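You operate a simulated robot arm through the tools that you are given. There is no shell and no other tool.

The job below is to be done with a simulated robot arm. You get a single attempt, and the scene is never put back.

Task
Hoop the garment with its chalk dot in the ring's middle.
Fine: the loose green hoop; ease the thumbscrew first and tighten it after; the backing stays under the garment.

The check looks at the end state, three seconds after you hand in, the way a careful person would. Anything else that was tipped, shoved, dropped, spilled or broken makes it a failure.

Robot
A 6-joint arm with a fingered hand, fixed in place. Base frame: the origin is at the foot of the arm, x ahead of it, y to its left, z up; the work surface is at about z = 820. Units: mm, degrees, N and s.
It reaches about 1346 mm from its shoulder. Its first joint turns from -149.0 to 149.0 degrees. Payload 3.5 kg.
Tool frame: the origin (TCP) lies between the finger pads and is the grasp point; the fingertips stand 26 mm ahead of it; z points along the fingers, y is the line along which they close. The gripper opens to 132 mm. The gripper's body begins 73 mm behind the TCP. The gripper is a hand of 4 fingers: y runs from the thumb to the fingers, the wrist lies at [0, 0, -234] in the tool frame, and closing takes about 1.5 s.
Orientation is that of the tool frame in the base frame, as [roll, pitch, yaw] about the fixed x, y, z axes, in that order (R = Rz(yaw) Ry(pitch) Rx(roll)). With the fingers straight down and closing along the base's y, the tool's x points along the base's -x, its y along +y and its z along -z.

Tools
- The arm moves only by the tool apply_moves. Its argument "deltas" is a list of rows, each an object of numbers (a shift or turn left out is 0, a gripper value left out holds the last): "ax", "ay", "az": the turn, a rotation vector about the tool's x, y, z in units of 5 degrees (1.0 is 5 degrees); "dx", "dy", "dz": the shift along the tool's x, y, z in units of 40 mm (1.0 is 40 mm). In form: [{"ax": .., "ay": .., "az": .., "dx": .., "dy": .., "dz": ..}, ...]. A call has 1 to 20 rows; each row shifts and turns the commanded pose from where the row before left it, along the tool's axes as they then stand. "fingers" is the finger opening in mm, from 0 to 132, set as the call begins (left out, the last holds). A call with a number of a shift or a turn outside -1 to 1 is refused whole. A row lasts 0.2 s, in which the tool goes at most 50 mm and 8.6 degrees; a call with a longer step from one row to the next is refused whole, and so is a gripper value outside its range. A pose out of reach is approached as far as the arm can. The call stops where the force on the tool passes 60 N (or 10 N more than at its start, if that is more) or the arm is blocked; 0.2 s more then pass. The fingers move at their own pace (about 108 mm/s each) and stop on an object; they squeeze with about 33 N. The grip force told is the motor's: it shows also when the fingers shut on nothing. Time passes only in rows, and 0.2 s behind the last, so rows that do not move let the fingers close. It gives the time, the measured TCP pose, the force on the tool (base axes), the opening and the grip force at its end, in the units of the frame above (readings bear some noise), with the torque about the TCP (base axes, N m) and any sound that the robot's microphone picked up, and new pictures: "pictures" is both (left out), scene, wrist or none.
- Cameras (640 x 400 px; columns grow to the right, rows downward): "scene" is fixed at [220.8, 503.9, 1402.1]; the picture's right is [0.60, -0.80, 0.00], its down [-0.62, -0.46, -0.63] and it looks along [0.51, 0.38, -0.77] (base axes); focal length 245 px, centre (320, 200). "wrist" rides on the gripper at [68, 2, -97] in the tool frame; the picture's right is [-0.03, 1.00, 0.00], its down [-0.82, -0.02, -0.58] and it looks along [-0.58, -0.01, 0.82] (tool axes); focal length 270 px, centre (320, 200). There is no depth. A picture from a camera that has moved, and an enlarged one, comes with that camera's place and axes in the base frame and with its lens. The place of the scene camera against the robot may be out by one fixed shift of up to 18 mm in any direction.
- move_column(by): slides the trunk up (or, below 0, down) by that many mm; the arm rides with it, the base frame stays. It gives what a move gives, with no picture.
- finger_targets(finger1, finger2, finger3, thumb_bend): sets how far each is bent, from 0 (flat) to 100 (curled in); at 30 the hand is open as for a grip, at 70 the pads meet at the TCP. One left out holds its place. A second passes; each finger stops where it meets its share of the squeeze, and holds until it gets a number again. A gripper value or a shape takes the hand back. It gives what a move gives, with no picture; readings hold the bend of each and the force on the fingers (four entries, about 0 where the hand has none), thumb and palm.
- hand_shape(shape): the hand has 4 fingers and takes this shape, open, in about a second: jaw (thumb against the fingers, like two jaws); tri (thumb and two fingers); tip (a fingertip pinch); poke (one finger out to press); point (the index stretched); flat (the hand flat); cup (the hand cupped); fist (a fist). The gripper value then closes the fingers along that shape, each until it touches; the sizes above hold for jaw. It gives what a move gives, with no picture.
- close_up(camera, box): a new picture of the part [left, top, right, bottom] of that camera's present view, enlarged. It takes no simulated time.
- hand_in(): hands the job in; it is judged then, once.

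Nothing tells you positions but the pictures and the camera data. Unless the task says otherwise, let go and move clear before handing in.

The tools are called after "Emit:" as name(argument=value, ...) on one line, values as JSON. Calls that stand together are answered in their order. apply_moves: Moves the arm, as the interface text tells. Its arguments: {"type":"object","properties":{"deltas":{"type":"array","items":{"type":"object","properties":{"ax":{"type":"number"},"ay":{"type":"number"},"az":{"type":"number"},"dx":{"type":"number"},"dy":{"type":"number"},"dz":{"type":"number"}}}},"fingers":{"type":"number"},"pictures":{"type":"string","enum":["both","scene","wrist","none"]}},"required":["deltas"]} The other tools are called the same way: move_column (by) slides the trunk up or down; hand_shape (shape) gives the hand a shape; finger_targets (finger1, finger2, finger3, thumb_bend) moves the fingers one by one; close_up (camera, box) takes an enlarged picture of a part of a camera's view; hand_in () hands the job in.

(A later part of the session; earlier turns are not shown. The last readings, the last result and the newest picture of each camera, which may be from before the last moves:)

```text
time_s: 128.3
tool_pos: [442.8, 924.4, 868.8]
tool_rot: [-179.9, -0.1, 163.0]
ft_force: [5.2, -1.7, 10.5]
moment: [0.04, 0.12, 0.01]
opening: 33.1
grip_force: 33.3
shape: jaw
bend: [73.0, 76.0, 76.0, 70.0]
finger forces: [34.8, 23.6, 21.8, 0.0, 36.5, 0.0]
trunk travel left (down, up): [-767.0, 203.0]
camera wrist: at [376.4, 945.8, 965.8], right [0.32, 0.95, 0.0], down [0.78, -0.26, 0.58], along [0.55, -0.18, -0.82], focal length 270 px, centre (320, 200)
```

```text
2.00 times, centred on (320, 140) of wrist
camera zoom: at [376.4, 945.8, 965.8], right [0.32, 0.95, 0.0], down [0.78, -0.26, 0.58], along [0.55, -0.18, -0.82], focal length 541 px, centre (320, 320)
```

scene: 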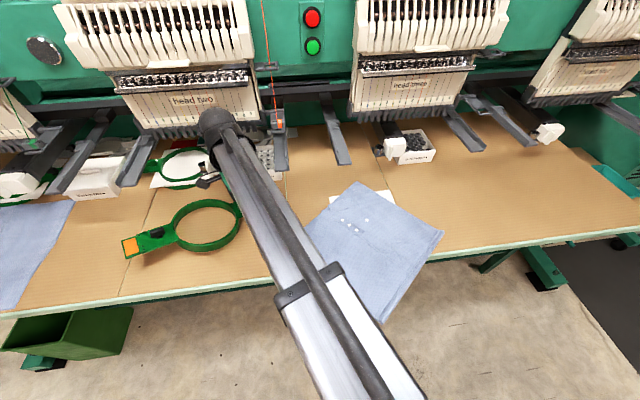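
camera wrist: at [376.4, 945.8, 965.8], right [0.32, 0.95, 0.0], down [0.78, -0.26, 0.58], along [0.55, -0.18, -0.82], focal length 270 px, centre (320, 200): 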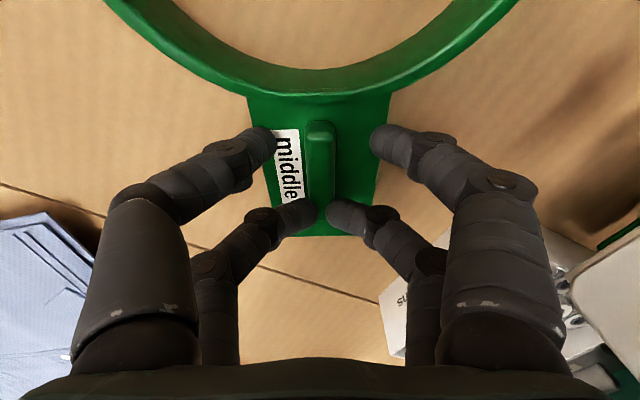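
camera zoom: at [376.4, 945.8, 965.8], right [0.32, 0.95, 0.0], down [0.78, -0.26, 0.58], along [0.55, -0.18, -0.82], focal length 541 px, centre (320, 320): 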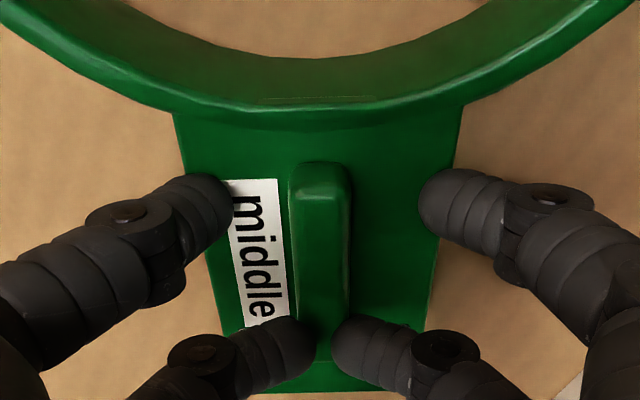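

The rear pair rode up onto the plate, so I need to be lower. I'll open, let the hoop settle, drop 10 mm and close again.

Emit:
apply_moves(deltas=[{"dz": 0}, {"dz": 0}, {"dz": 0}, {"dz": 0}], fingers=92, pictures="wrist")

Emit:
close_up(camera="wrist", box=[190, 40, 450, 240])

```text
time_s: 129.3
tool_pos: [441.6, 925.9, 867.2]
tool_rot: [-179.9, 0.0, 163.0]
ft_force: [0.3, 0.7, 0.5]
moment: [0.01, -0.01, 0.0]
opening: 91.7
grip_force: 0.1
shape: jaw
bend: [68.0, 68.0, 68.0, 58.0]
finger forces: [0.1, 0.0, 0.0, 0.0, 0.0, 0.1]
trunk travel left (down, up): [-767.0, 203.0]
camera wrist: at [376.1, 946.9, 964.7], right [0.32, 0.95, 0.0], down [0.78, -0.26, 0.58], along [0.55, -0.18, -0.82], focal length 270 px, centre (320, 200)
```

wrist: 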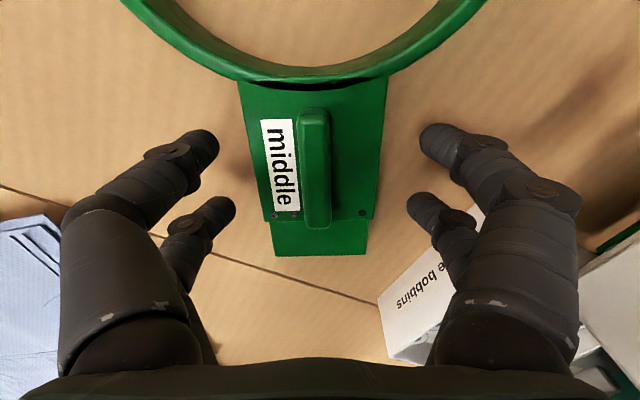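

```text
2.00 times, centred on (320, 140) of wrist
camera zoom: at [376.1, 946.9, 964.7], right [0.32, 0.95, 0.0], down [0.78, -0.26, 0.58], along [0.55, -0.18, -0.82], focal length 541 px, centre (320, 320)
```

zoom: 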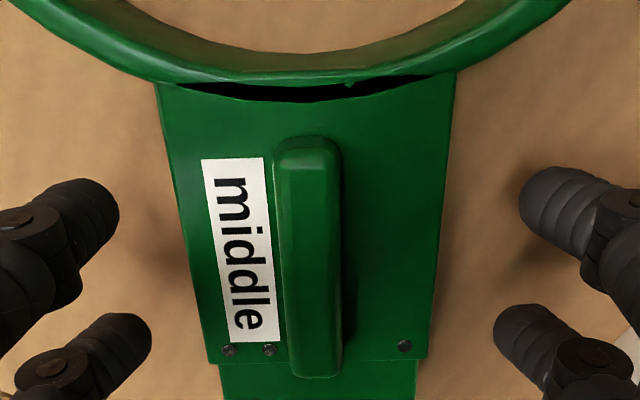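

The hoop settled back flat. I'll lower 10 mm and close on the plate edges.

Emit:
move_column(by=-11)

Emit:
apply_moves(deltas=[{"dz": 0}, {"dz": 0}, {"dz": 0}, {"dz": 0}, {"dz": 0}], fingers=30)

Emit:
close_up(camera="wrist", box=[190, 40, 450, 240])

```text
time_s: 129.9
tool_pos: [441.4, 926.5, 855.6]
tool_rot: [-180.0, -0.2, 163.1]
ft_force: [0.1, -0.4, -0.4]
moment: [-0.01, -0.02, -0.01]
opening: 91.6
grip_force: 0.1
shape: jaw
bend: [68.0, 68.0, 68.0, 58.0]
finger forces: [0.0, 0.1, 0.0, 0.0, 0.1, 0.0]
trunk travel left (down, up): [-756.0, 214.0]
```

```text
time_s: 131.1
tool_pos: [442.6, 926.1, 857.1]
tool_rot: [-179.9, -0.1, 163.0]
ft_force: [0.2, 0.0, -0.9]
moment: [-0.06, -0.07, -0.01]
opening: 34.9
grip_force: 32.4
shape: jaw
bend: [79.0, 79.0, 78.0, 78.0]
finger forces: [30.8, 30.5, 28.1, 0.0, 38.2, 0.1]
trunk travel left (down, up): [-756.0, 214.0]
camera wrist: at [376.2, 946.9, 953.6], right [0.32, 0.95, 0.0], down [0.78, -0.26, 0.58], along [0.55, -0.18, -0.82], focal length 270 px, centre (320, 200)
```

scene: 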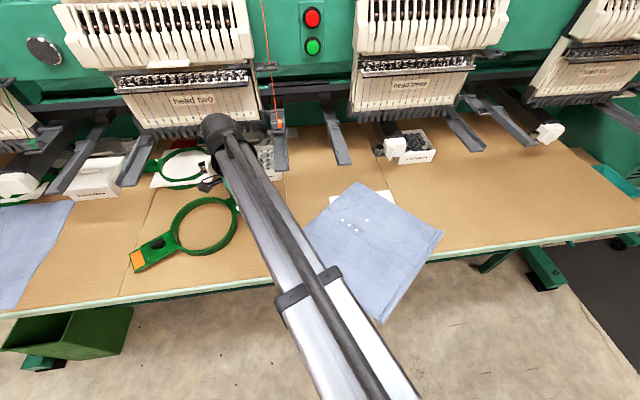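
wrist: 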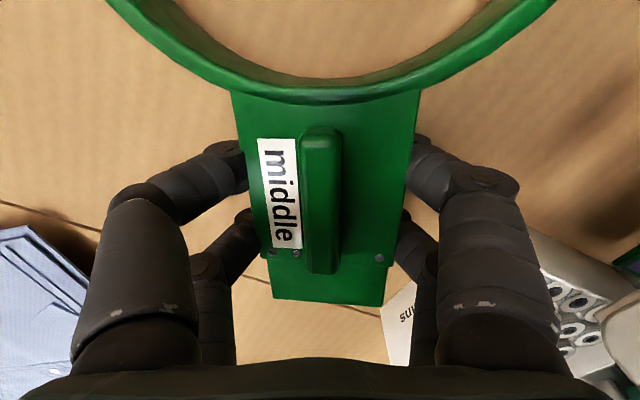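

```text
2.00 times, centred on (320, 140) of wrist
camera zoom: at [376.2, 946.9, 953.6], right [0.32, 0.95, 0.0], down [0.78, -0.26, 0.58], along [0.55, -0.18, -0.82], focal length 541 px, centre (320, 320)
```

zoom: 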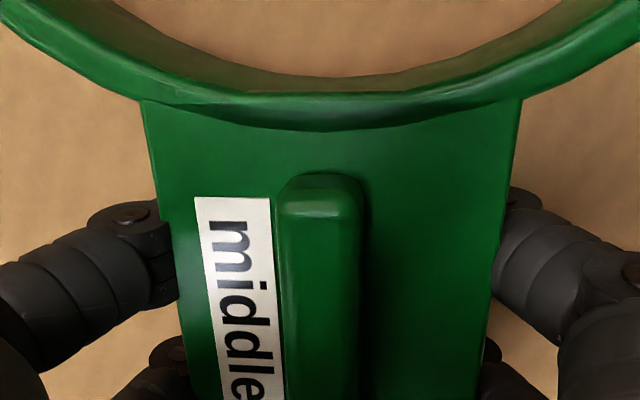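

The four fingers now cradle the plate from both sides with about 30 N each. I'll lift gently and see how the hoop hangs.

Emit:
move_column(by=50)

Emit:
apply_moves(deltas=[{"dz": 0}])

Emit:
close_up(camera="scene", box=[100, 170, 280, 290])

```text
time_s: 132.0
tool_pos: [441.6, 925.7, 907.0]
tool_rot: [-179.9, -0.1, 163.0]
ft_force: [0.1, 0.8, -1.5]
moment: [-0.03, -0.16, 0.01]
opening: 34.8
grip_force: 33.0
shape: jaw
bend: [79.0, 79.0, 78.0, 78.0]
finger forces: [31.0, 30.2, 28.3, 0.1, 38.5, 0.0]
trunk travel left (down, up): [-806.0, 164.0]
```

```text
time_s: 132.4
tool_pos: [442.9, 925.7, 907.6]
tool_rot: [-179.9, -0.1, 163.0]
ft_force: [0.1, 0.3, -0.9]
moment: [-0.05, -0.15, 0.02]
opening: 35.0
grip_force: 33.4
shape: jaw
bend: [79.0, 79.0, 78.0, 78.0]
finger forces: [30.8, 30.3, 28.2, 0.1, 38.5, 0.0]
trunk travel left (down, up): [-806.0, 164.0]
camera wrist: at [376.2, 946.9, 1003.6], right [0.32, 0.95, 0.0], down [0.78, -0.26, 0.58], along [0.55, -0.18, -0.82], focal length 270 px, centre (320, 200)
```

scene: 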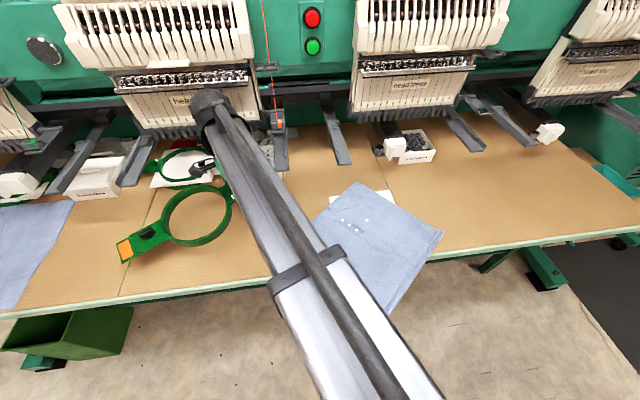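
wrist: 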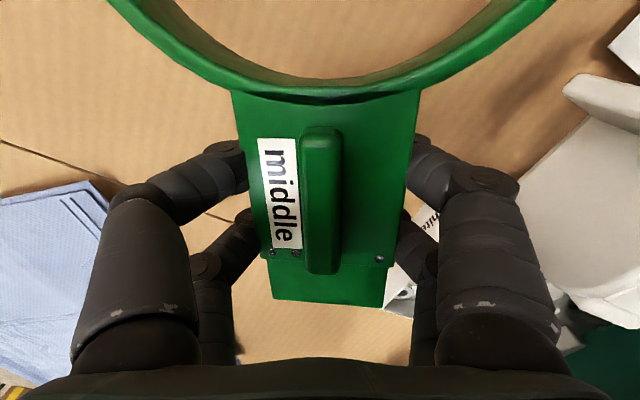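

```text
3.33 times, centred on (190, 230) of scene
camera zoom: at [220.8, 503.9, 1402.1], right [0.6, -0.8, 0.0], down [-0.62, -0.46, -0.63], along [0.51, 0.38, -0.77], focal length 817 px, centre (753, 100)
```

zoom: 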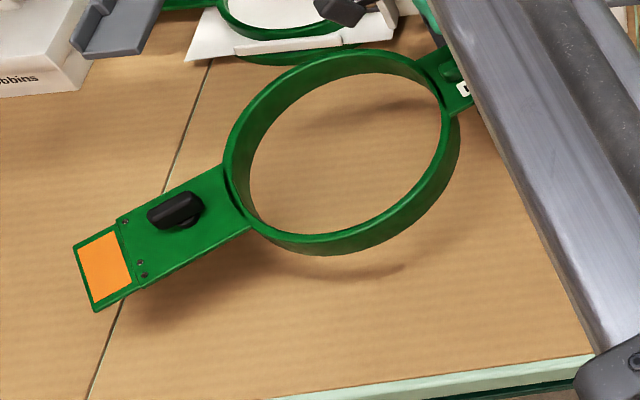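

The hoop is lifted securely, tilted ring-side down by about 6°. I'll move it away from the machine head, raise it, turn it to match the garment, and carry it over the ring.

Emit:
apply_moves(deltas=[{"dx": 0.4, "dy": -0.78}, {"dx": 0.4, "dy": -0.78}], pictures="none")

Emit:
move_column(by=60)

Emit:
apply_moves(deltas=[{"az": -0.75}, {"az": -0.75}, {"az": -0.7}, {"dx": -0.6, "dy": -0.35}, {"dx": -0.82, "dy": -0.5}, {"dx": -0.82, "dy": -0.5}, {"dx": -0.82, "dy": -0.5}, {"dx": -0.82, "dy": -0.5}, {"dx": -0.82, "dy": -0.5}, {"dx": -0.82, "dy": -0.5}, {"dx": -0.82, "dy": -0.5}, {"dx": -0.82, "dy": -0.5}, {"dx": -0.82, "dy": -0.5}, {"dx": -0.6, "dy": -0.4}, {"dx": -0.44, "dy": -0.25}])

Emit:
close_up(camera="scene", box=[260, 130, 480, 300])

```text
time_s: 133.0
tool_pos: [395.4, 873.4, 907.1]
tool_rot: [-179.9, -0.1, 163.0]
ft_force: [0.2, 0.4, -1.3]
moment: [-0.03, -0.11, -0.03]
opening: 34.7
grip_force: 33.2
shape: jaw
bend: [79.0, 79.0, 78.0, 78.0]
finger forces: [31.1, 30.3, 28.2, 0.1, 38.6, 0.0]
trunk travel left (down, up): [-806.0, 164.0]
```

```text
time_s: 134.0
tool_pos: [396.3, 873.7, 967.5]
tool_rot: [-179.9, -0.1, 163.0]
ft_force: [-0.8, 0.3, -1.2]
moment: [-0.04, -0.12, -0.03]
opening: 34.9
grip_force: 33.4
shape: jaw
bend: [79.0, 79.0, 78.0, 78.0]
finger forces: [31.0, 30.3, 28.1, 0.0, 38.6, 0.0]
trunk travel left (down, up): [-866.0, 104.0]
```

```text
time_s: 135.6
tool_pos: [477.8, 810.5, 964.7]
tool_rot: [179.2, -1.9, 175.6]
ft_force: [-20.6, 17.4, -13.7]
moment: [-0.73, -0.08, 1.18]
opening: 32.2
grip_force: 32.5
shape: jaw
bend: [79.0, 79.0, 78.0, 78.0]
finger forces: [36.6, 51.5, 27.3, 0.1, 36.1, 0.0]
trunk travel left (down, up): [-866.0, 104.0]
stopped in row 7: the force on the tool passed its limit at 80 N (the readings are from after the stop); the commanded pose is now the measured one
camera wrist: at [412.2, 815.2, 1064.1], right [0.1, 0.99, 0.01], down [0.83, -0.09, 0.55], along [0.55, -0.04, -0.83], focal length 270 px, centre (320, 200)
```

scene: 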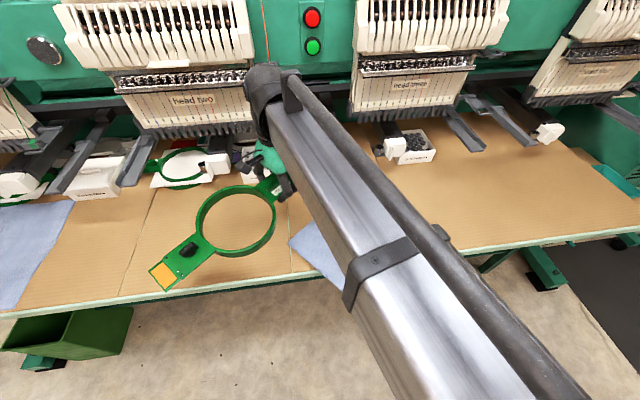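
wrist: 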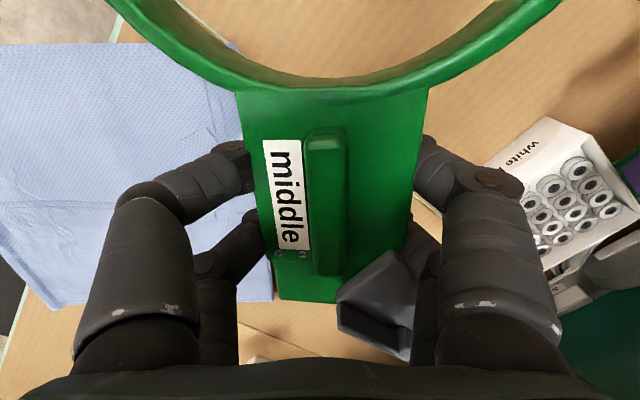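

```text
2.35 times, centred on (370, 215) of scene
camera zoom: at [220.8, 503.9, 1402.1], right [0.6, -0.8, 0.0], down [-0.62, -0.46, -0.63], along [0.51, 0.38, -0.77], focal length 577 px, centre (202, 165)
```

zoom: 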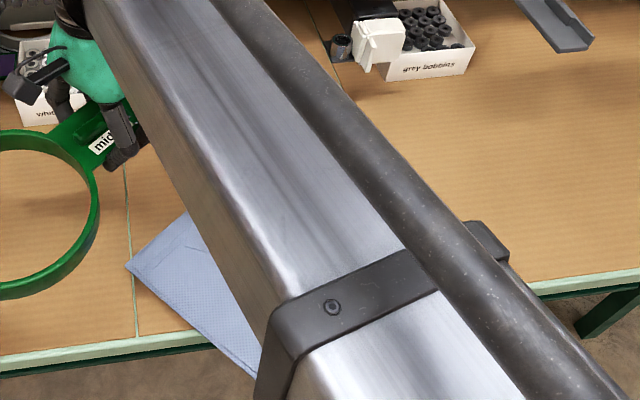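

The plate end bumped one of the machine's grey levers, which I had placed too far back. I'll back away from it first and check the grip.

Emit:
apply_moves(deltas=[{"dx": 0.3, "dy": -0.1}, {"dx": 0.4, "dy": -0.5}, {"dx": 0.3, "dy": -0.7}, {"dy": -0.5}])

Emit:
close_up(camera="scene", box=[120, 90, 340, 250])

```text
time_s: 136.6
tool_pos: [438.8, 738.9, 966.8]
tool_rot: [179.4, -1.4, 175.3]
ft_force: [-0.7, 0.0, -2.1]
moment: [0.0, -0.12, 0.03]
opening: 24.2
grip_force: 33.4
shape: jaw
bend: [82.0, 79.0, 78.0, 79.0]
finger forces: [30.7, 9.9, 7.5, 0.0, 33.9, 0.1]
trunk travel left (down, up): [-866.0, 104.0]
camera wrist: at [372.1, 742.5, 1065.3], right [0.11, 0.99, 0.01], down [0.83, -0.09, 0.56], along [0.55, -0.05, -0.83], focal length 270 px, centre (320, 200)
```

scene: 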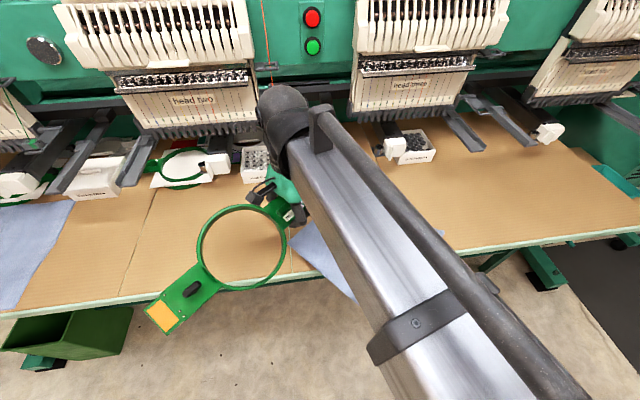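
wrist: 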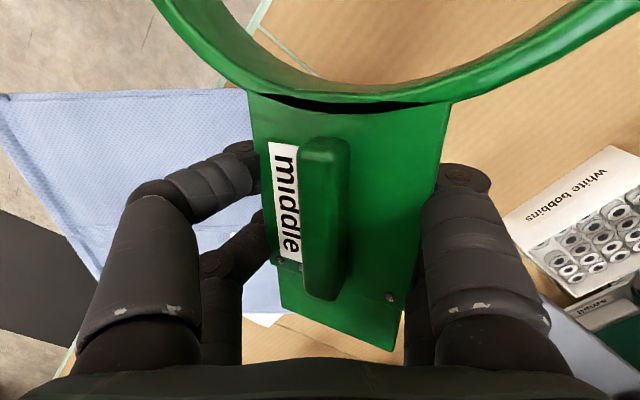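

```text
2.50 times, centred on (230, 170) of scene
camera zoom: at [220.8, 503.9, 1402.1], right [0.6, -0.8, 0.0], down [-0.62, -0.46, -0.63], along [0.51, 0.38, -0.77], focal length 613 px, centre (545, 275)
```

zoom: 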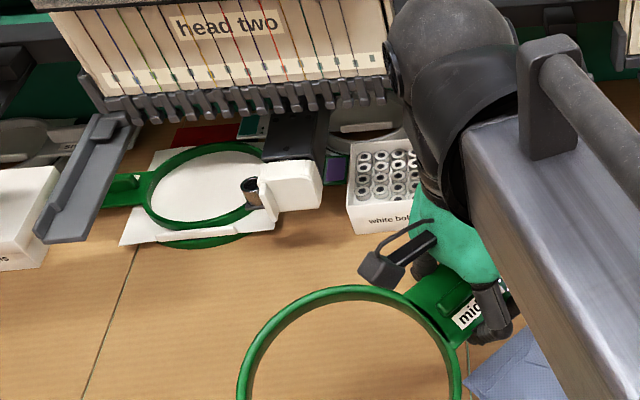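

The grip became skewed, so the safest thing is to set the hoop down on open table away from the machine and take it again. I'll turn it parallel with the table edge and move to a clear spot.

Emit:
apply_moves(deltas=[{"az": 0.8}, {"az": 0.8}, {"az": 0.8}, {"az": 0.8}, {"az": 0.8}, {"az": 0.8}, {"az": 0.8}, {"az": 0.8}, {"dx": 0.5, "dy": 0.15}, {"dx": 0.7, "dy": 0.2}, {"dx": 0.7, "dy": 0.2}, {"dx": 0.6, "dy": 0.2}])

Emit:
close_up(camera="scene", box=[80, 130, 320, 310])

```text
time_s: 139.2
tool_pos: [374.6, 822.5, 966.6]
tool_rot: [-179.9, -1.5, 143.2]
ft_force: [0.5, 0.2, -1.7]
moment: [-0.09, -0.11, 0.0]
opening: 23.6
grip_force: 33.3
shape: jaw
bend: [82.0, 79.0, 78.0, 79.0]
finger forces: [30.4, 9.5, 7.3, 0.1, 33.7, 0.0]
out of reach, approached as far as the arm can: row 12
trunk travel left (down, up): [-866.0, 104.0]
camera wrist: at [322.9, 862.3, 1065.4], right [0.62, 0.79, 0.0], down [0.66, -0.51, 0.55], along [0.43, -0.35, -0.83], focal length 270 px, centre (320, 200)
```

scene: 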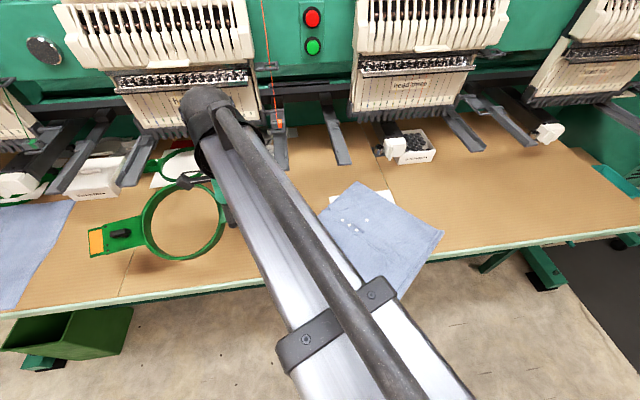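
wrist: 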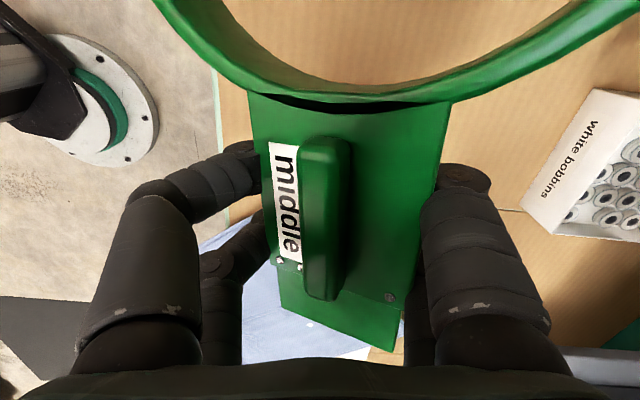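

```text
2.22 times, centred on (200, 220) of scene
camera zoom: at [220.8, 503.9, 1402.1], right [0.6, -0.8, 0.0], down [-0.62, -0.46, -0.63], along [0.51, 0.38, -0.77], focal length 545 px, centre (587, 156)
```

zoom: 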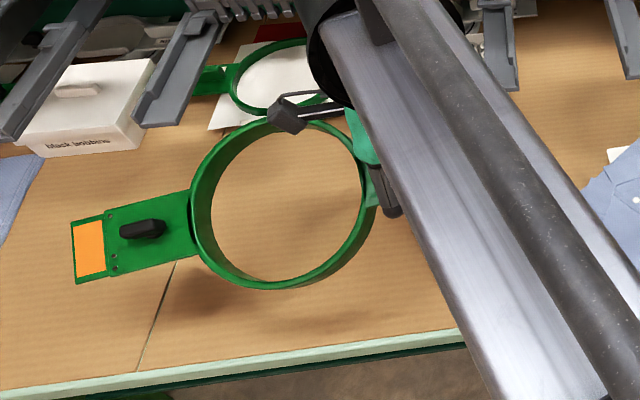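

Everything is over clear table. I'll lower until the hoop nearly touches down, then open slowly so it slides down between the fingers.

Emit:
move_column(by=-95)

Emit:
move_column(by=-10)

Emit:
apply_moves(deltas=[{"dz": 0}])

Emit:
close_up(camera="scene", box=[80, 130, 320, 310])

```text
time_s: 140.5
tool_pos: [374.9, 821.2, 872.7]
tool_rot: [-179.7, -1.6, 143.4]
ft_force: [0.5, 0.0, -0.7]
moment: [-0.09, -0.14, -0.02]
opening: 23.7
grip_force: 32.7
shape: jaw
bend: [82.0, 79.0, 78.0, 79.0]
finger forces: [30.4, 9.4, 7.3, 0.0, 33.7, 0.0]
trunk travel left (down, up): [-771.0, 199.0]
```

```text
time_s: 141.1
tool_pos: [375.0, 821.6, 862.3]
tool_rot: [-179.8, -1.6, 143.3]
ft_force: [0.1, 0.0, 0.4]
moment: [0.0, 0.15, -0.01]
opening: 24.0
grip_force: 32.8
shape: jaw
bend: [82.0, 79.0, 78.0, 79.0]
finger forces: [30.6, 9.7, 8.0, 0.0, 32.4, 0.0]
trunk travel left (down, up): [-761.0, 209.0]
```

```text
time_s: 141.5
tool_pos: [374.1, 821.0, 861.7]
tool_rot: [-179.8, -1.6, 143.3]
ft_force: [0.9, 1.4, 0.6]
moment: [0.02, 0.1, 0.0]
opening: 23.4
grip_force: 32.5
shape: jaw
bend: [82.0, 79.0, 78.0, 79.0]
finger forces: [30.6, 9.8, 8.0, 0.0, 32.4, 0.0]
trunk travel left (down, up): [-761.0, 209.0]
camera wrist: at [322.6, 861.9, 960.6], right [0.62, 0.79, 0.0], down [0.66, -0.51, 0.55], along [0.43, -0.35, -0.83], focal length 270 px, centre (320, 200)
```

scene: 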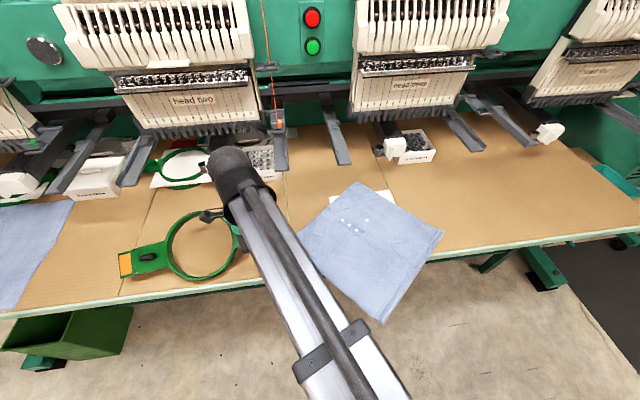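
wrist: 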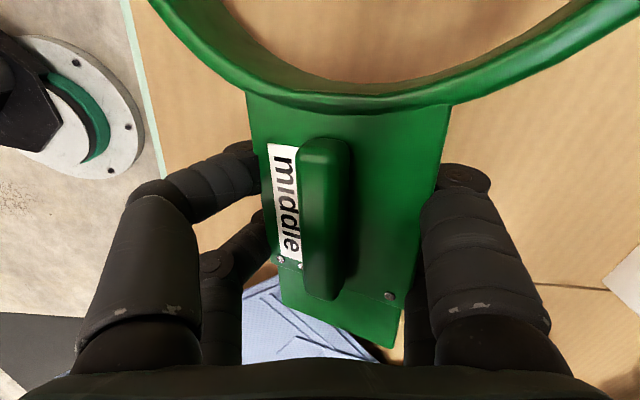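

```text
2.22 times, centred on (200, 220) of scene
camera zoom: at [220.8, 503.9, 1402.1], right [0.6, -0.8, 0.0], down [-0.62, -0.46, -0.63], along [0.51, 0.38, -0.77], focal length 545 px, centre (587, 156)
```

zoom: 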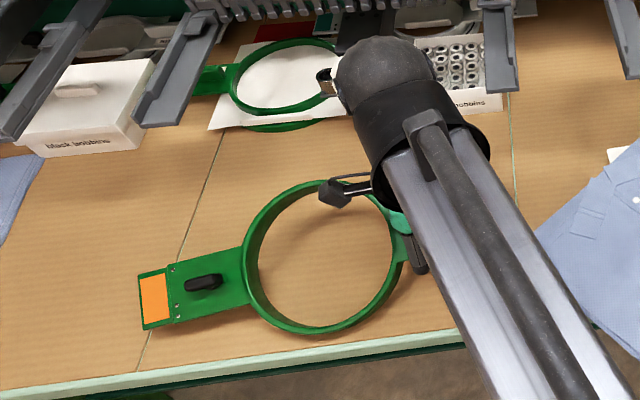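

The hoop's far side has touched the table. I'll open gradually to let the handle end down.

Emit:
apply_moves(deltas=[{"dz": 0}, {"dz": 0}], fingers=50, pictures="none")

Emit:
apply_moves(deltas=[{"dz": 0}, {"dz": 0}], fingers=70, pictures="none")

Emit:
apply_moves(deltas=[{"dz": 0}, {"dz": 0}], fingers=100)

Emit:
close_up(camera="wrist", box=[190, 40, 450, 240])

Emit:
close_up(camera="scene", box=[80, 130, 320, 310])

```text
time_s: 142.1
tool_pos: [376.2, 821.1, 862.6]
tool_rot: [-179.8, -1.5, 143.3]
ft_force: [-0.5, -0.1, -0.2]
moment: [-0.02, 0.02, -0.01]
opening: 50.1
grip_force: 0.1
shape: jaw
bend: [73.0, 74.0, 74.0, 70.0]
finger forces: [0.3, 0.1, 0.1, 0.0, 0.4, 0.0]
trunk travel left (down, up): [-761.0, 209.0]
```

```text
time_s: 142.7
tool_pos: [375.7, 821.6, 862.0]
tool_rot: [-179.7, -1.6, 143.2]
ft_force: [-0.2, 0.1, -0.1]
moment: [0.02, 0.01, 0.0]
opening: 69.6
grip_force: 0.1
shape: jaw
bend: [72.0, 72.0, 72.0, 70.0]
finger forces: [0.0, 0.0, 0.0, 0.0, 0.0, 0.1]
trunk travel left (down, up): [-761.0, 209.0]
```

```text
time_s: 143.3
tool_pos: [375.3, 821.8, 862.1]
tool_rot: [-179.8, -1.6, 143.3]
ft_force: [-0.1, 0.6, -0.3]
moment: [-0.03, 0.05, -0.02]
opening: 99.5
grip_force: 0.1
shape: jaw
bend: [63.0, 63.0, 63.0, 50.0]
finger forces: [0.0, 0.0, 0.0, 0.0, 0.0, 0.0]
trunk travel left (down, up): [-761.0, 209.0]
camera wrist: at [322.6, 861.9, 960.5], right [0.62, 0.79, 0.0], down [0.66, -0.51, 0.55], along [0.43, -0.35, -0.83], focal length 270 px, centre (320, 200)
```

scene: 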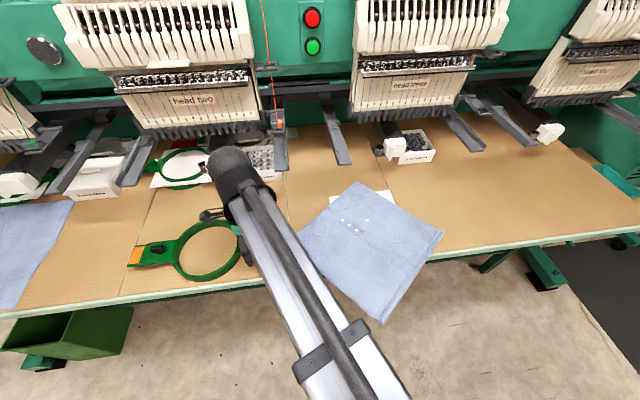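
wrist: 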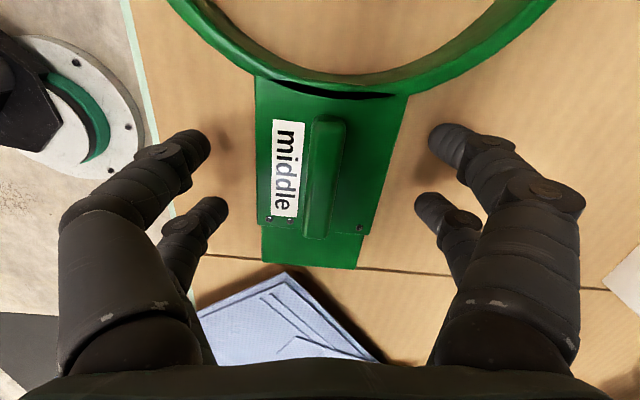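

```text
2.00 times, centred on (320, 140) of wrist
camera zoom: at [322.6, 861.9, 960.5], right [0.62, 0.79, 0.0], down [0.66, -0.51, 0.55], along [0.43, -0.35, -0.83], focal length 541 px, centre (320, 320)
```

zoom: 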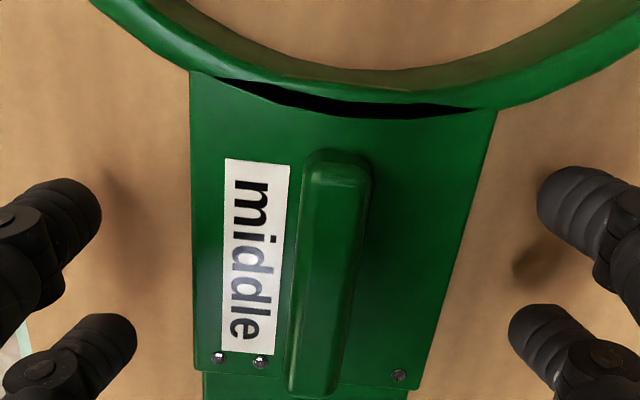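

```text
2.22 times, centred on (200, 220) of scene
camera zoom: at [220.8, 503.9, 1402.1], right [0.6, -0.8, 0.0], down [-0.62, -0.46, -0.63], along [0.51, 0.38, -0.77], focal length 545 px, centre (587, 156)
```

zoom: 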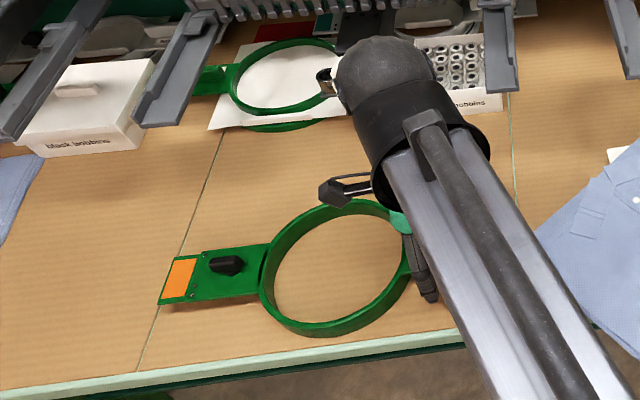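

The hoop lies flat on clear table. I'll level the hand, align it with the plate, and re-grip as before, which held well.

Emit:
apply_moves(deltas=[{"ay": -0.32, "dx": -0.163}, {"az": 0.7}, {"az": 0.7}, {"dz": 0}], pictures="wrist")

Emit:
close_up(camera="wrist", box=[190, 40, 450, 240])

Emit:
close_up(camera="scene", box=[120, 220, 220, 290])

```text
time_s: 144.3
tool_pos: [379.4, 817.8, 862.4]
tool_rot: [-179.7, 0.1, 136.1]
ft_force: [-0.1, -0.8, 0.3]
moment: [0.0, -0.02, 0.01]
opening: 99.5
grip_force: 0.1
shape: jaw
bend: [63.0, 63.0, 63.0, 50.0]
finger forces: [0.0, 0.1, 0.0, 0.0, 0.0, 0.0]
trunk travel left (down, up): [-761.0, 209.0]
camera wrist: at [331.3, 865.6, 958.5], right [0.71, 0.7, 0.0], down [0.58, -0.58, 0.58], along [0.41, -0.41, -0.82], focal length 270 px, centre (320, 200)
```

wrist: 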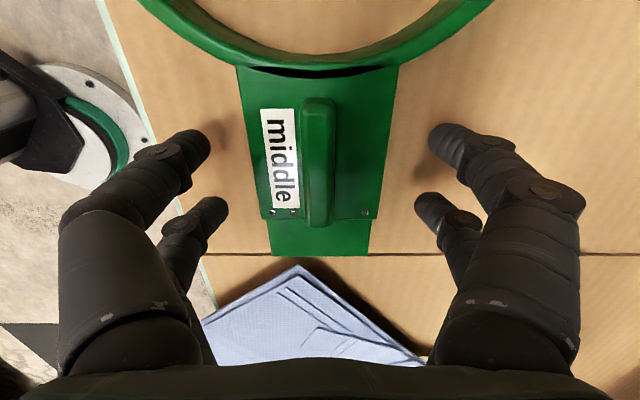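

```text
2.00 times, centred on (320, 140) of wrist
camera zoom: at [331.3, 865.6, 958.5], right [0.71, 0.7, 0.0], down [0.58, -0.58, 0.58], along [0.41, -0.41, -0.82], focal length 541 px, centre (320, 320)
```

zoom: 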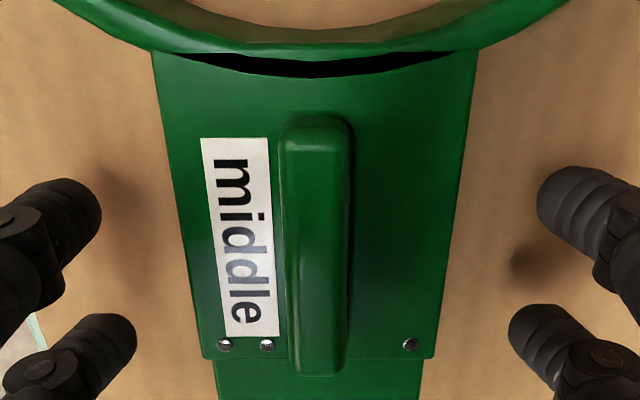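

```text
5.71 times, centred on (170, 255) of scene
camera zoom: at [220.8, 503.9, 1402.1], right [0.6, -0.8, 0.0], down [-0.62, -0.46, -0.63], along [0.51, 0.38, -0.77], focal length 1401 px, centre (1177, -114)
```

zoom: 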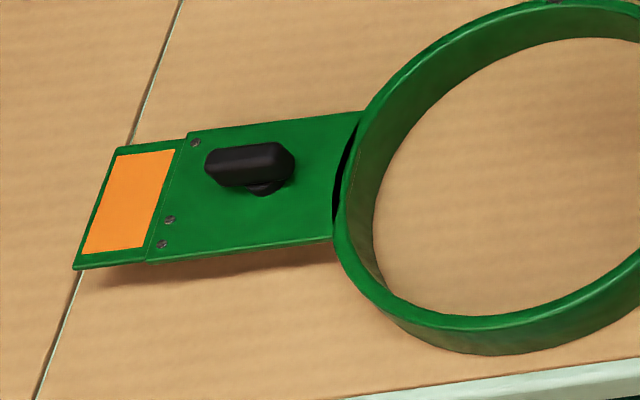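

The hand is level and square to the plate. I'll shift 10 mm toward the ring, lower 5 mm, and grip.

Emit:
apply_moves(deltas=[{"dx": 0.25}], pictures="none")

Emit:
move_column(by=-6)

Emit:
apply_moves(deltas=[{"dz": 0}, {"dz": 0}, {"dz": 0}, {"dz": 0}, {"dz": 0}], fingers=30, pictures="none")

Emit:
move_column(by=60)

Emit:
apply_moves(deltas=[{"dz": 0}])

Emit:
close_up(camera="scene", box=[80, 130, 320, 310])

```text
time_s: 144.7
tool_pos: [372.2, 825.7, 860.5]
tool_rot: [-179.8, 0.0, 136.3]
ft_force: [-0.2, 0.0, 0.0]
moment: [-0.03, 0.0, 0.04]
opening: 99.9
grip_force: 0.1
shape: jaw
bend: [63.0, 63.0, 63.0, 50.0]
finger forces: [0.1, 0.0, 0.0, 0.0, 0.0, 0.0]
trunk travel left (down, up): [-761.0, 209.0]
```

```text
time_s: 145.2
tool_pos: [372.6, 823.7, 856.0]
tool_rot: [-179.9, -0.1, 136.4]
ft_force: [0.3, 0.2, -0.4]
moment: [-0.02, -0.01, -0.01]
opening: 99.8
grip_force: 0.0
shape: jaw
bend: [63.0, 63.0, 63.0, 50.0]
finger forces: [0.0, 0.0, 0.0, 0.0, 0.0, 0.1]
trunk travel left (down, up): [-755.0, 215.0]
```

```text
time_s: 146.4
tool_pos: [372.5, 823.8, 855.3]
tool_rot: [-179.8, 0.1, 136.3]
ft_force: [-0.3, 0.2, -0.3]
moment: [-0.07, -0.02, 0.0]
opening: 33.9
grip_force: 32.4
shape: jaw
bend: [78.0, 79.0, 78.0, 79.0]
finger forces: [32.3, 32.1, 28.7, 0.0, 38.6, 0.0]
trunk travel left (down, up): [-755.0, 215.0]
```

```text
time_s: 147.4
tool_pos: [372.6, 824.8, 915.8]
tool_rot: [-179.8, 0.1, 136.3]
ft_force: [-0.3, -0.4, -0.7]
moment: [-0.07, -0.11, -0.01]
opening: 33.9
grip_force: 33.2
shape: jaw
bend: [78.0, 79.0, 78.0, 79.0]
finger forces: [32.6, 31.7, 28.5, 0.0, 38.9, 0.1]
trunk travel left (down, up): [-815.0, 155.0]
```

```text
time_s: 147.8
tool_pos: [373.5, 825.5, 916.3]
tool_rot: [-179.7, 0.0, 136.3]
ft_force: [0.9, 0.0, -1.9]
moment: [-0.12, -0.1, 0.0]
opening: 33.8
grip_force: 33.0
shape: jaw
bend: [78.0, 79.0, 78.0, 79.0]
finger forces: [32.6, 31.6, 28.4, 0.0, 38.9, 0.0]
trunk travel left (down, up): [-815.0, 155.0]
camera wrist: at [323.7, 872.8, 1012.5], right [0.71, 0.71, 0.0], down [0.58, -0.58, 0.58], along [0.41, -0.41, -0.82], focal length 270 px, centre (320, 200)
```

scene: 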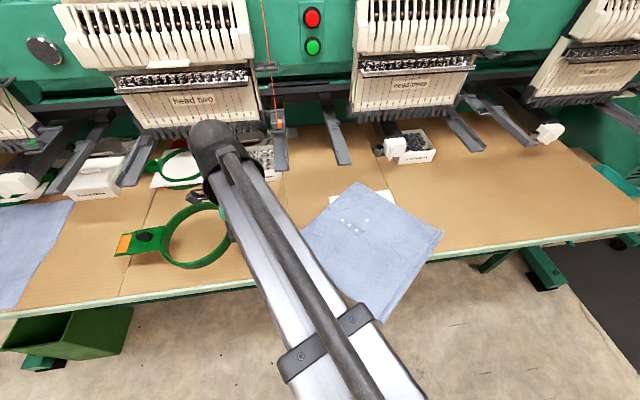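
wrist: 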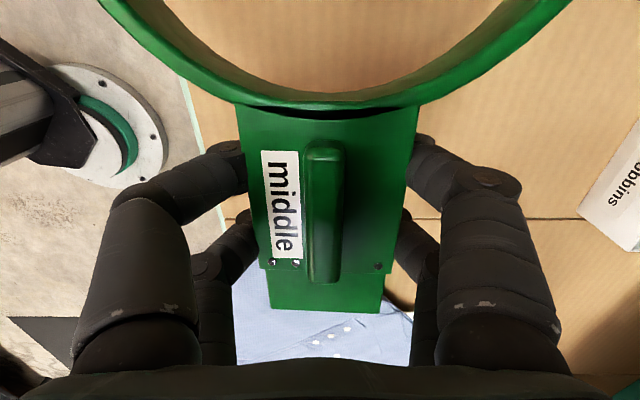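

```text
2.22 times, centred on (200, 220) of scene
camera zoom: at [220.8, 503.9, 1402.1], right [0.6, -0.8, 0.0], down [-0.62, -0.46, -0.63], along [0.51, 0.38, -0.77], focal length 545 px, centre (587, 156)
```

zoom: 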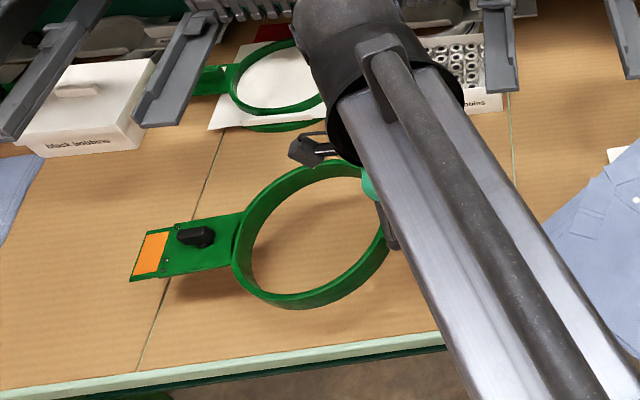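

The hoop is held well, again slightly ring-down. I'll carry it along a line well clear of the levers, then turn it to match the garment.

Emit:
apply_moves(deltas=[{"dx": -0.5}, {"dx": -0.8}, {"dx": -0.8}, {"dx": -0.8}, {"dx": -0.8}, {"dx": -0.8}, {"dx": -0.8}, {"dx": -0.8}, {"dx": -0.8}, {"dx": -0.8}, {"dx": -0.7}], pictures="scene")

Emit:
apply_moves(deltas=[{"az": -0.75}, {"az": -0.75}, {"az": -0.75}, {"az": -0.75}, {"az": -0.75}, {"az": -0.75}, {"az": -0.75}, {"az": -0.75}, {"az": -0.75}, {"az": -0.79}])

```text
time_s: 150.2
tool_pos: [616.6, 591.8, 916.3]
tool_rot: [-179.8, 0.1, 136.2]
ft_force: [0.6, 0.7, -1.4]
moment: [-0.08, -0.11, -0.03]
opening: 33.9
grip_force: 33.0
shape: jaw
bend: [78.0, 79.0, 78.0, 79.0]
finger forces: [32.5, 31.5, 28.2, 0.0, 38.8, 0.1]
trunk travel left (down, up): [-815.0, 155.0]
```

scene: 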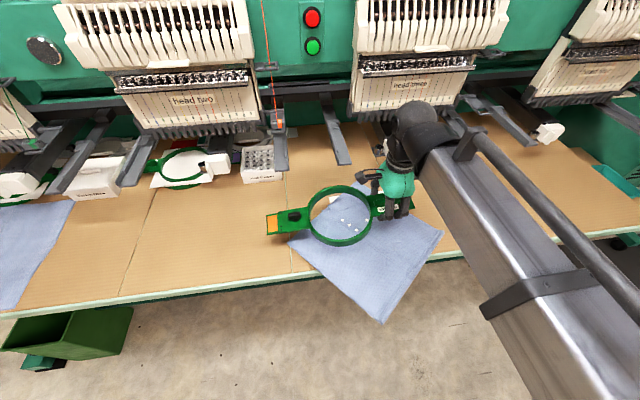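

```text
time_s: 152.4
tool_pos: [616.2, 593.1, 915.1]
tool_rot: [-179.7, -0.1, 174.0]
ft_force: [1.2, -0.3, -1.5]
moment: [0.0, -0.11, 0.01]
opening: 33.6
grip_force: 32.4
shape: jaw
bend: [78.0, 79.0, 78.0, 79.0]
finger forces: [32.4, 31.5, 28.4, 0.1, 39.0, 0.0]
trunk travel left (down, up): [-815.0, 155.0]
camera wrist: at [546.7, 601.4, 1012.7], right [0.13, 0.99, 0.0], down [0.81, -0.1, 0.58], along [0.57, -0.08, -0.82], focal length 270 px, centre (320, 200)
```

scene: 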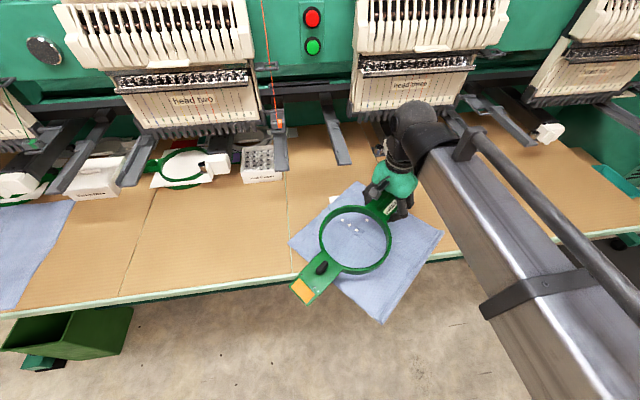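
wrist: 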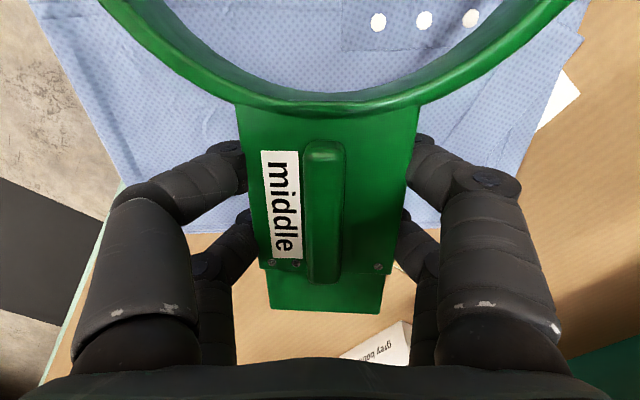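

Now I'll shift the hoop over the ring so its middle is above the chalk dot.

Emit:
apply_moves(deltas=[{"dx": -0.6, "dy": 0.21}, {"dx": -0.8, "dy": 0.28}, {"dx": -0.8, "dy": 0.28}, {"dx": -0.46, "dy": 0.158}, {"dz": 0}])

Emit:
close_up(camera="scene", box=[290, 140, 470, 280])

Emit:
close_up(camera="wrist", box=[120, 0, 520, 200])

```text
time_s: 153.6
tool_pos: [725.0, 619.4, 915.5]
tool_rot: [-179.8, -0.1, 173.9]
ft_force: [0.3, 0.5, -0.8]
moment: [-0.04, -0.15, 0.02]
opening: 33.7
grip_force: 32.3
shape: jaw
bend: [78.0, 79.0, 78.0, 79.0]
finger forces: [32.4, 31.5, 28.4, 0.0, 39.1, 0.0]
trunk travel left (down, up): [-815.0, 155.0]
camera wrist: at [656.9, 627.1, 1012.6], right [0.13, 0.99, 0.0], down [0.81, -0.1, 0.58], along [0.57, -0.08, -0.82], focal length 270 px, centre (320, 200)
```

scene: 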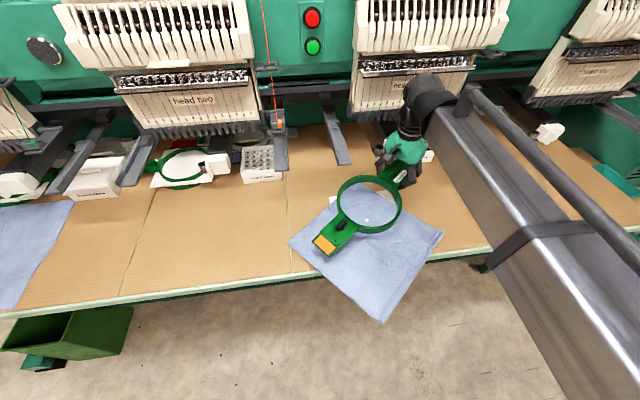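
wrist: 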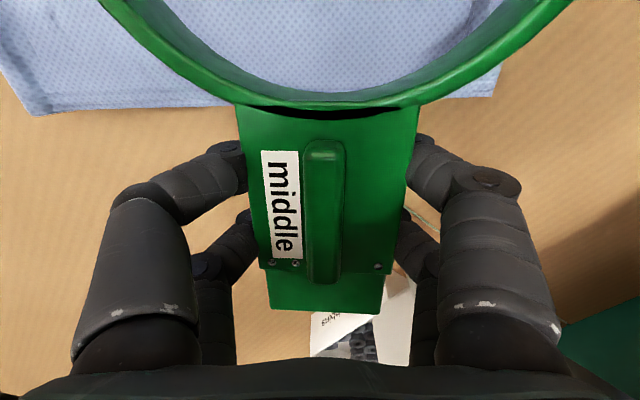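

```text
2.86 times, centred on (380, 210) of scene
camera zoom: at [220.8, 503.9, 1402.1], right [0.6, -0.8, 0.0], down [-0.62, -0.46, -0.63], along [0.51, 0.38, -0.77], focal length 700 px, centre (149, 171)
```

zoom: 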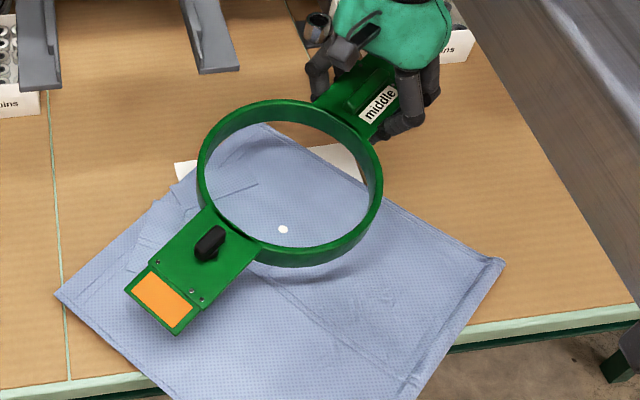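

```text
1.60 times, centred on (320, 100) of wrist
camera zoom: at [656.9, 627.1, 1012.6], right [0.13, 0.99, 0.0], down [0.81, -0.1, 0.58], along [0.57, -0.08, -0.82], focal length 432 px, centre (320, 360)
```

zoom: 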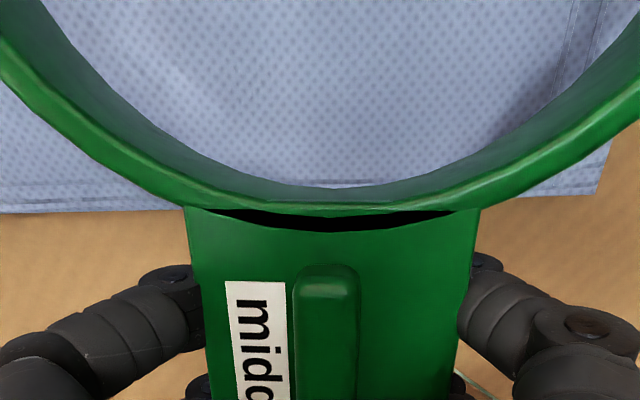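

The ring is over the dot. I'll trim 5 mm to the right and lower in steps, watching for first contact.

Emit:
apply_moves(deltas=[{"dx": -0.14, "dy": -0.03}], pictures="none")

Emit:
move_column(by=-36)

Emit:
apply_moves(deltas=[{"dz": 0}], pictures="wrist")

Emit:
close_up(camera="scene", box=[290, 140, 470, 280])

```text
time_s: 154.0
tool_pos: [730.4, 617.1, 916.8]
tool_rot: [-179.8, -0.1, 174.0]
ft_force: [-0.4, 0.5, -0.5]
moment: [0.0, -0.15, -0.03]
opening: 33.5
grip_force: 33.1
shape: jaw
bend: [78.0, 79.0, 78.0, 79.0]
finger forces: [32.3, 31.5, 28.3, 0.1, 39.0, 0.1]
trunk travel left (down, up): [-815.0, 155.0]
```

```text
time_s: 154.8
tool_pos: [730.5, 616.5, 879.7]
tool_rot: [-179.8, -0.1, 173.9]
ft_force: [0.2, 0.0, -1.4]
moment: [-0.03, -0.14, 0.01]
opening: 33.8
grip_force: 33.0
shape: jaw
bend: [78.0, 79.0, 78.0, 79.0]
finger forces: [32.3, 31.5, 28.2, 0.0, 38.9, 0.0]
trunk travel left (down, up): [-779.0, 191.0]
```

```text
time_s: 155.2
tool_pos: [730.6, 617.3, 879.4]
tool_rot: [-179.8, -0.1, 174.0]
ft_force: [-1.0, -0.2, -0.4]
moment: [-0.03, -0.13, 0.0]
opening: 33.9
grip_force: 32.5
shape: jaw
bend: [78.0, 79.0, 78.0, 79.0]
finger forces: [32.4, 31.5, 28.2, 0.1, 39.1, 0.1]
trunk travel left (down, up): [-779.0, 191.0]
camera wrist: at [662.0, 625.4, 976.6], right [0.13, 0.99, 0.0], down [0.81, -0.1, 0.58], along [0.57, -0.08, -0.82], focal length 270 px, centre (320, 200)
```

wrist: 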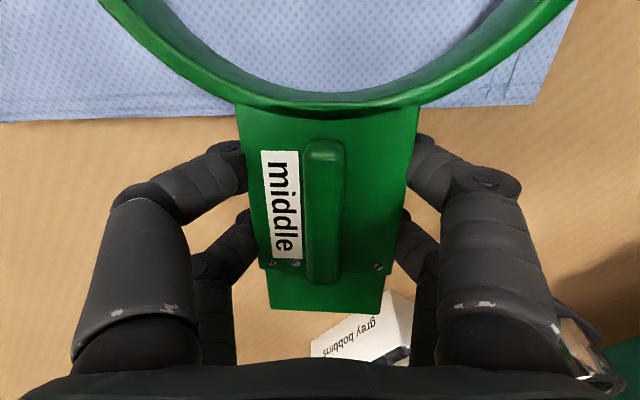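

```text
2.86 times, centred on (380, 210) of scene
camera zoom: at [220.8, 503.9, 1402.1], right [0.6, -0.8, 0.0], down [-0.62, -0.46, -0.63], along [0.51, 0.38, -0.77], focal length 700 px, centre (149, 171)
```

zoom: 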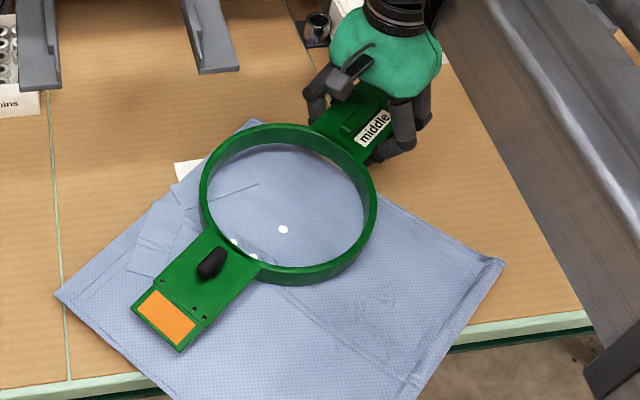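

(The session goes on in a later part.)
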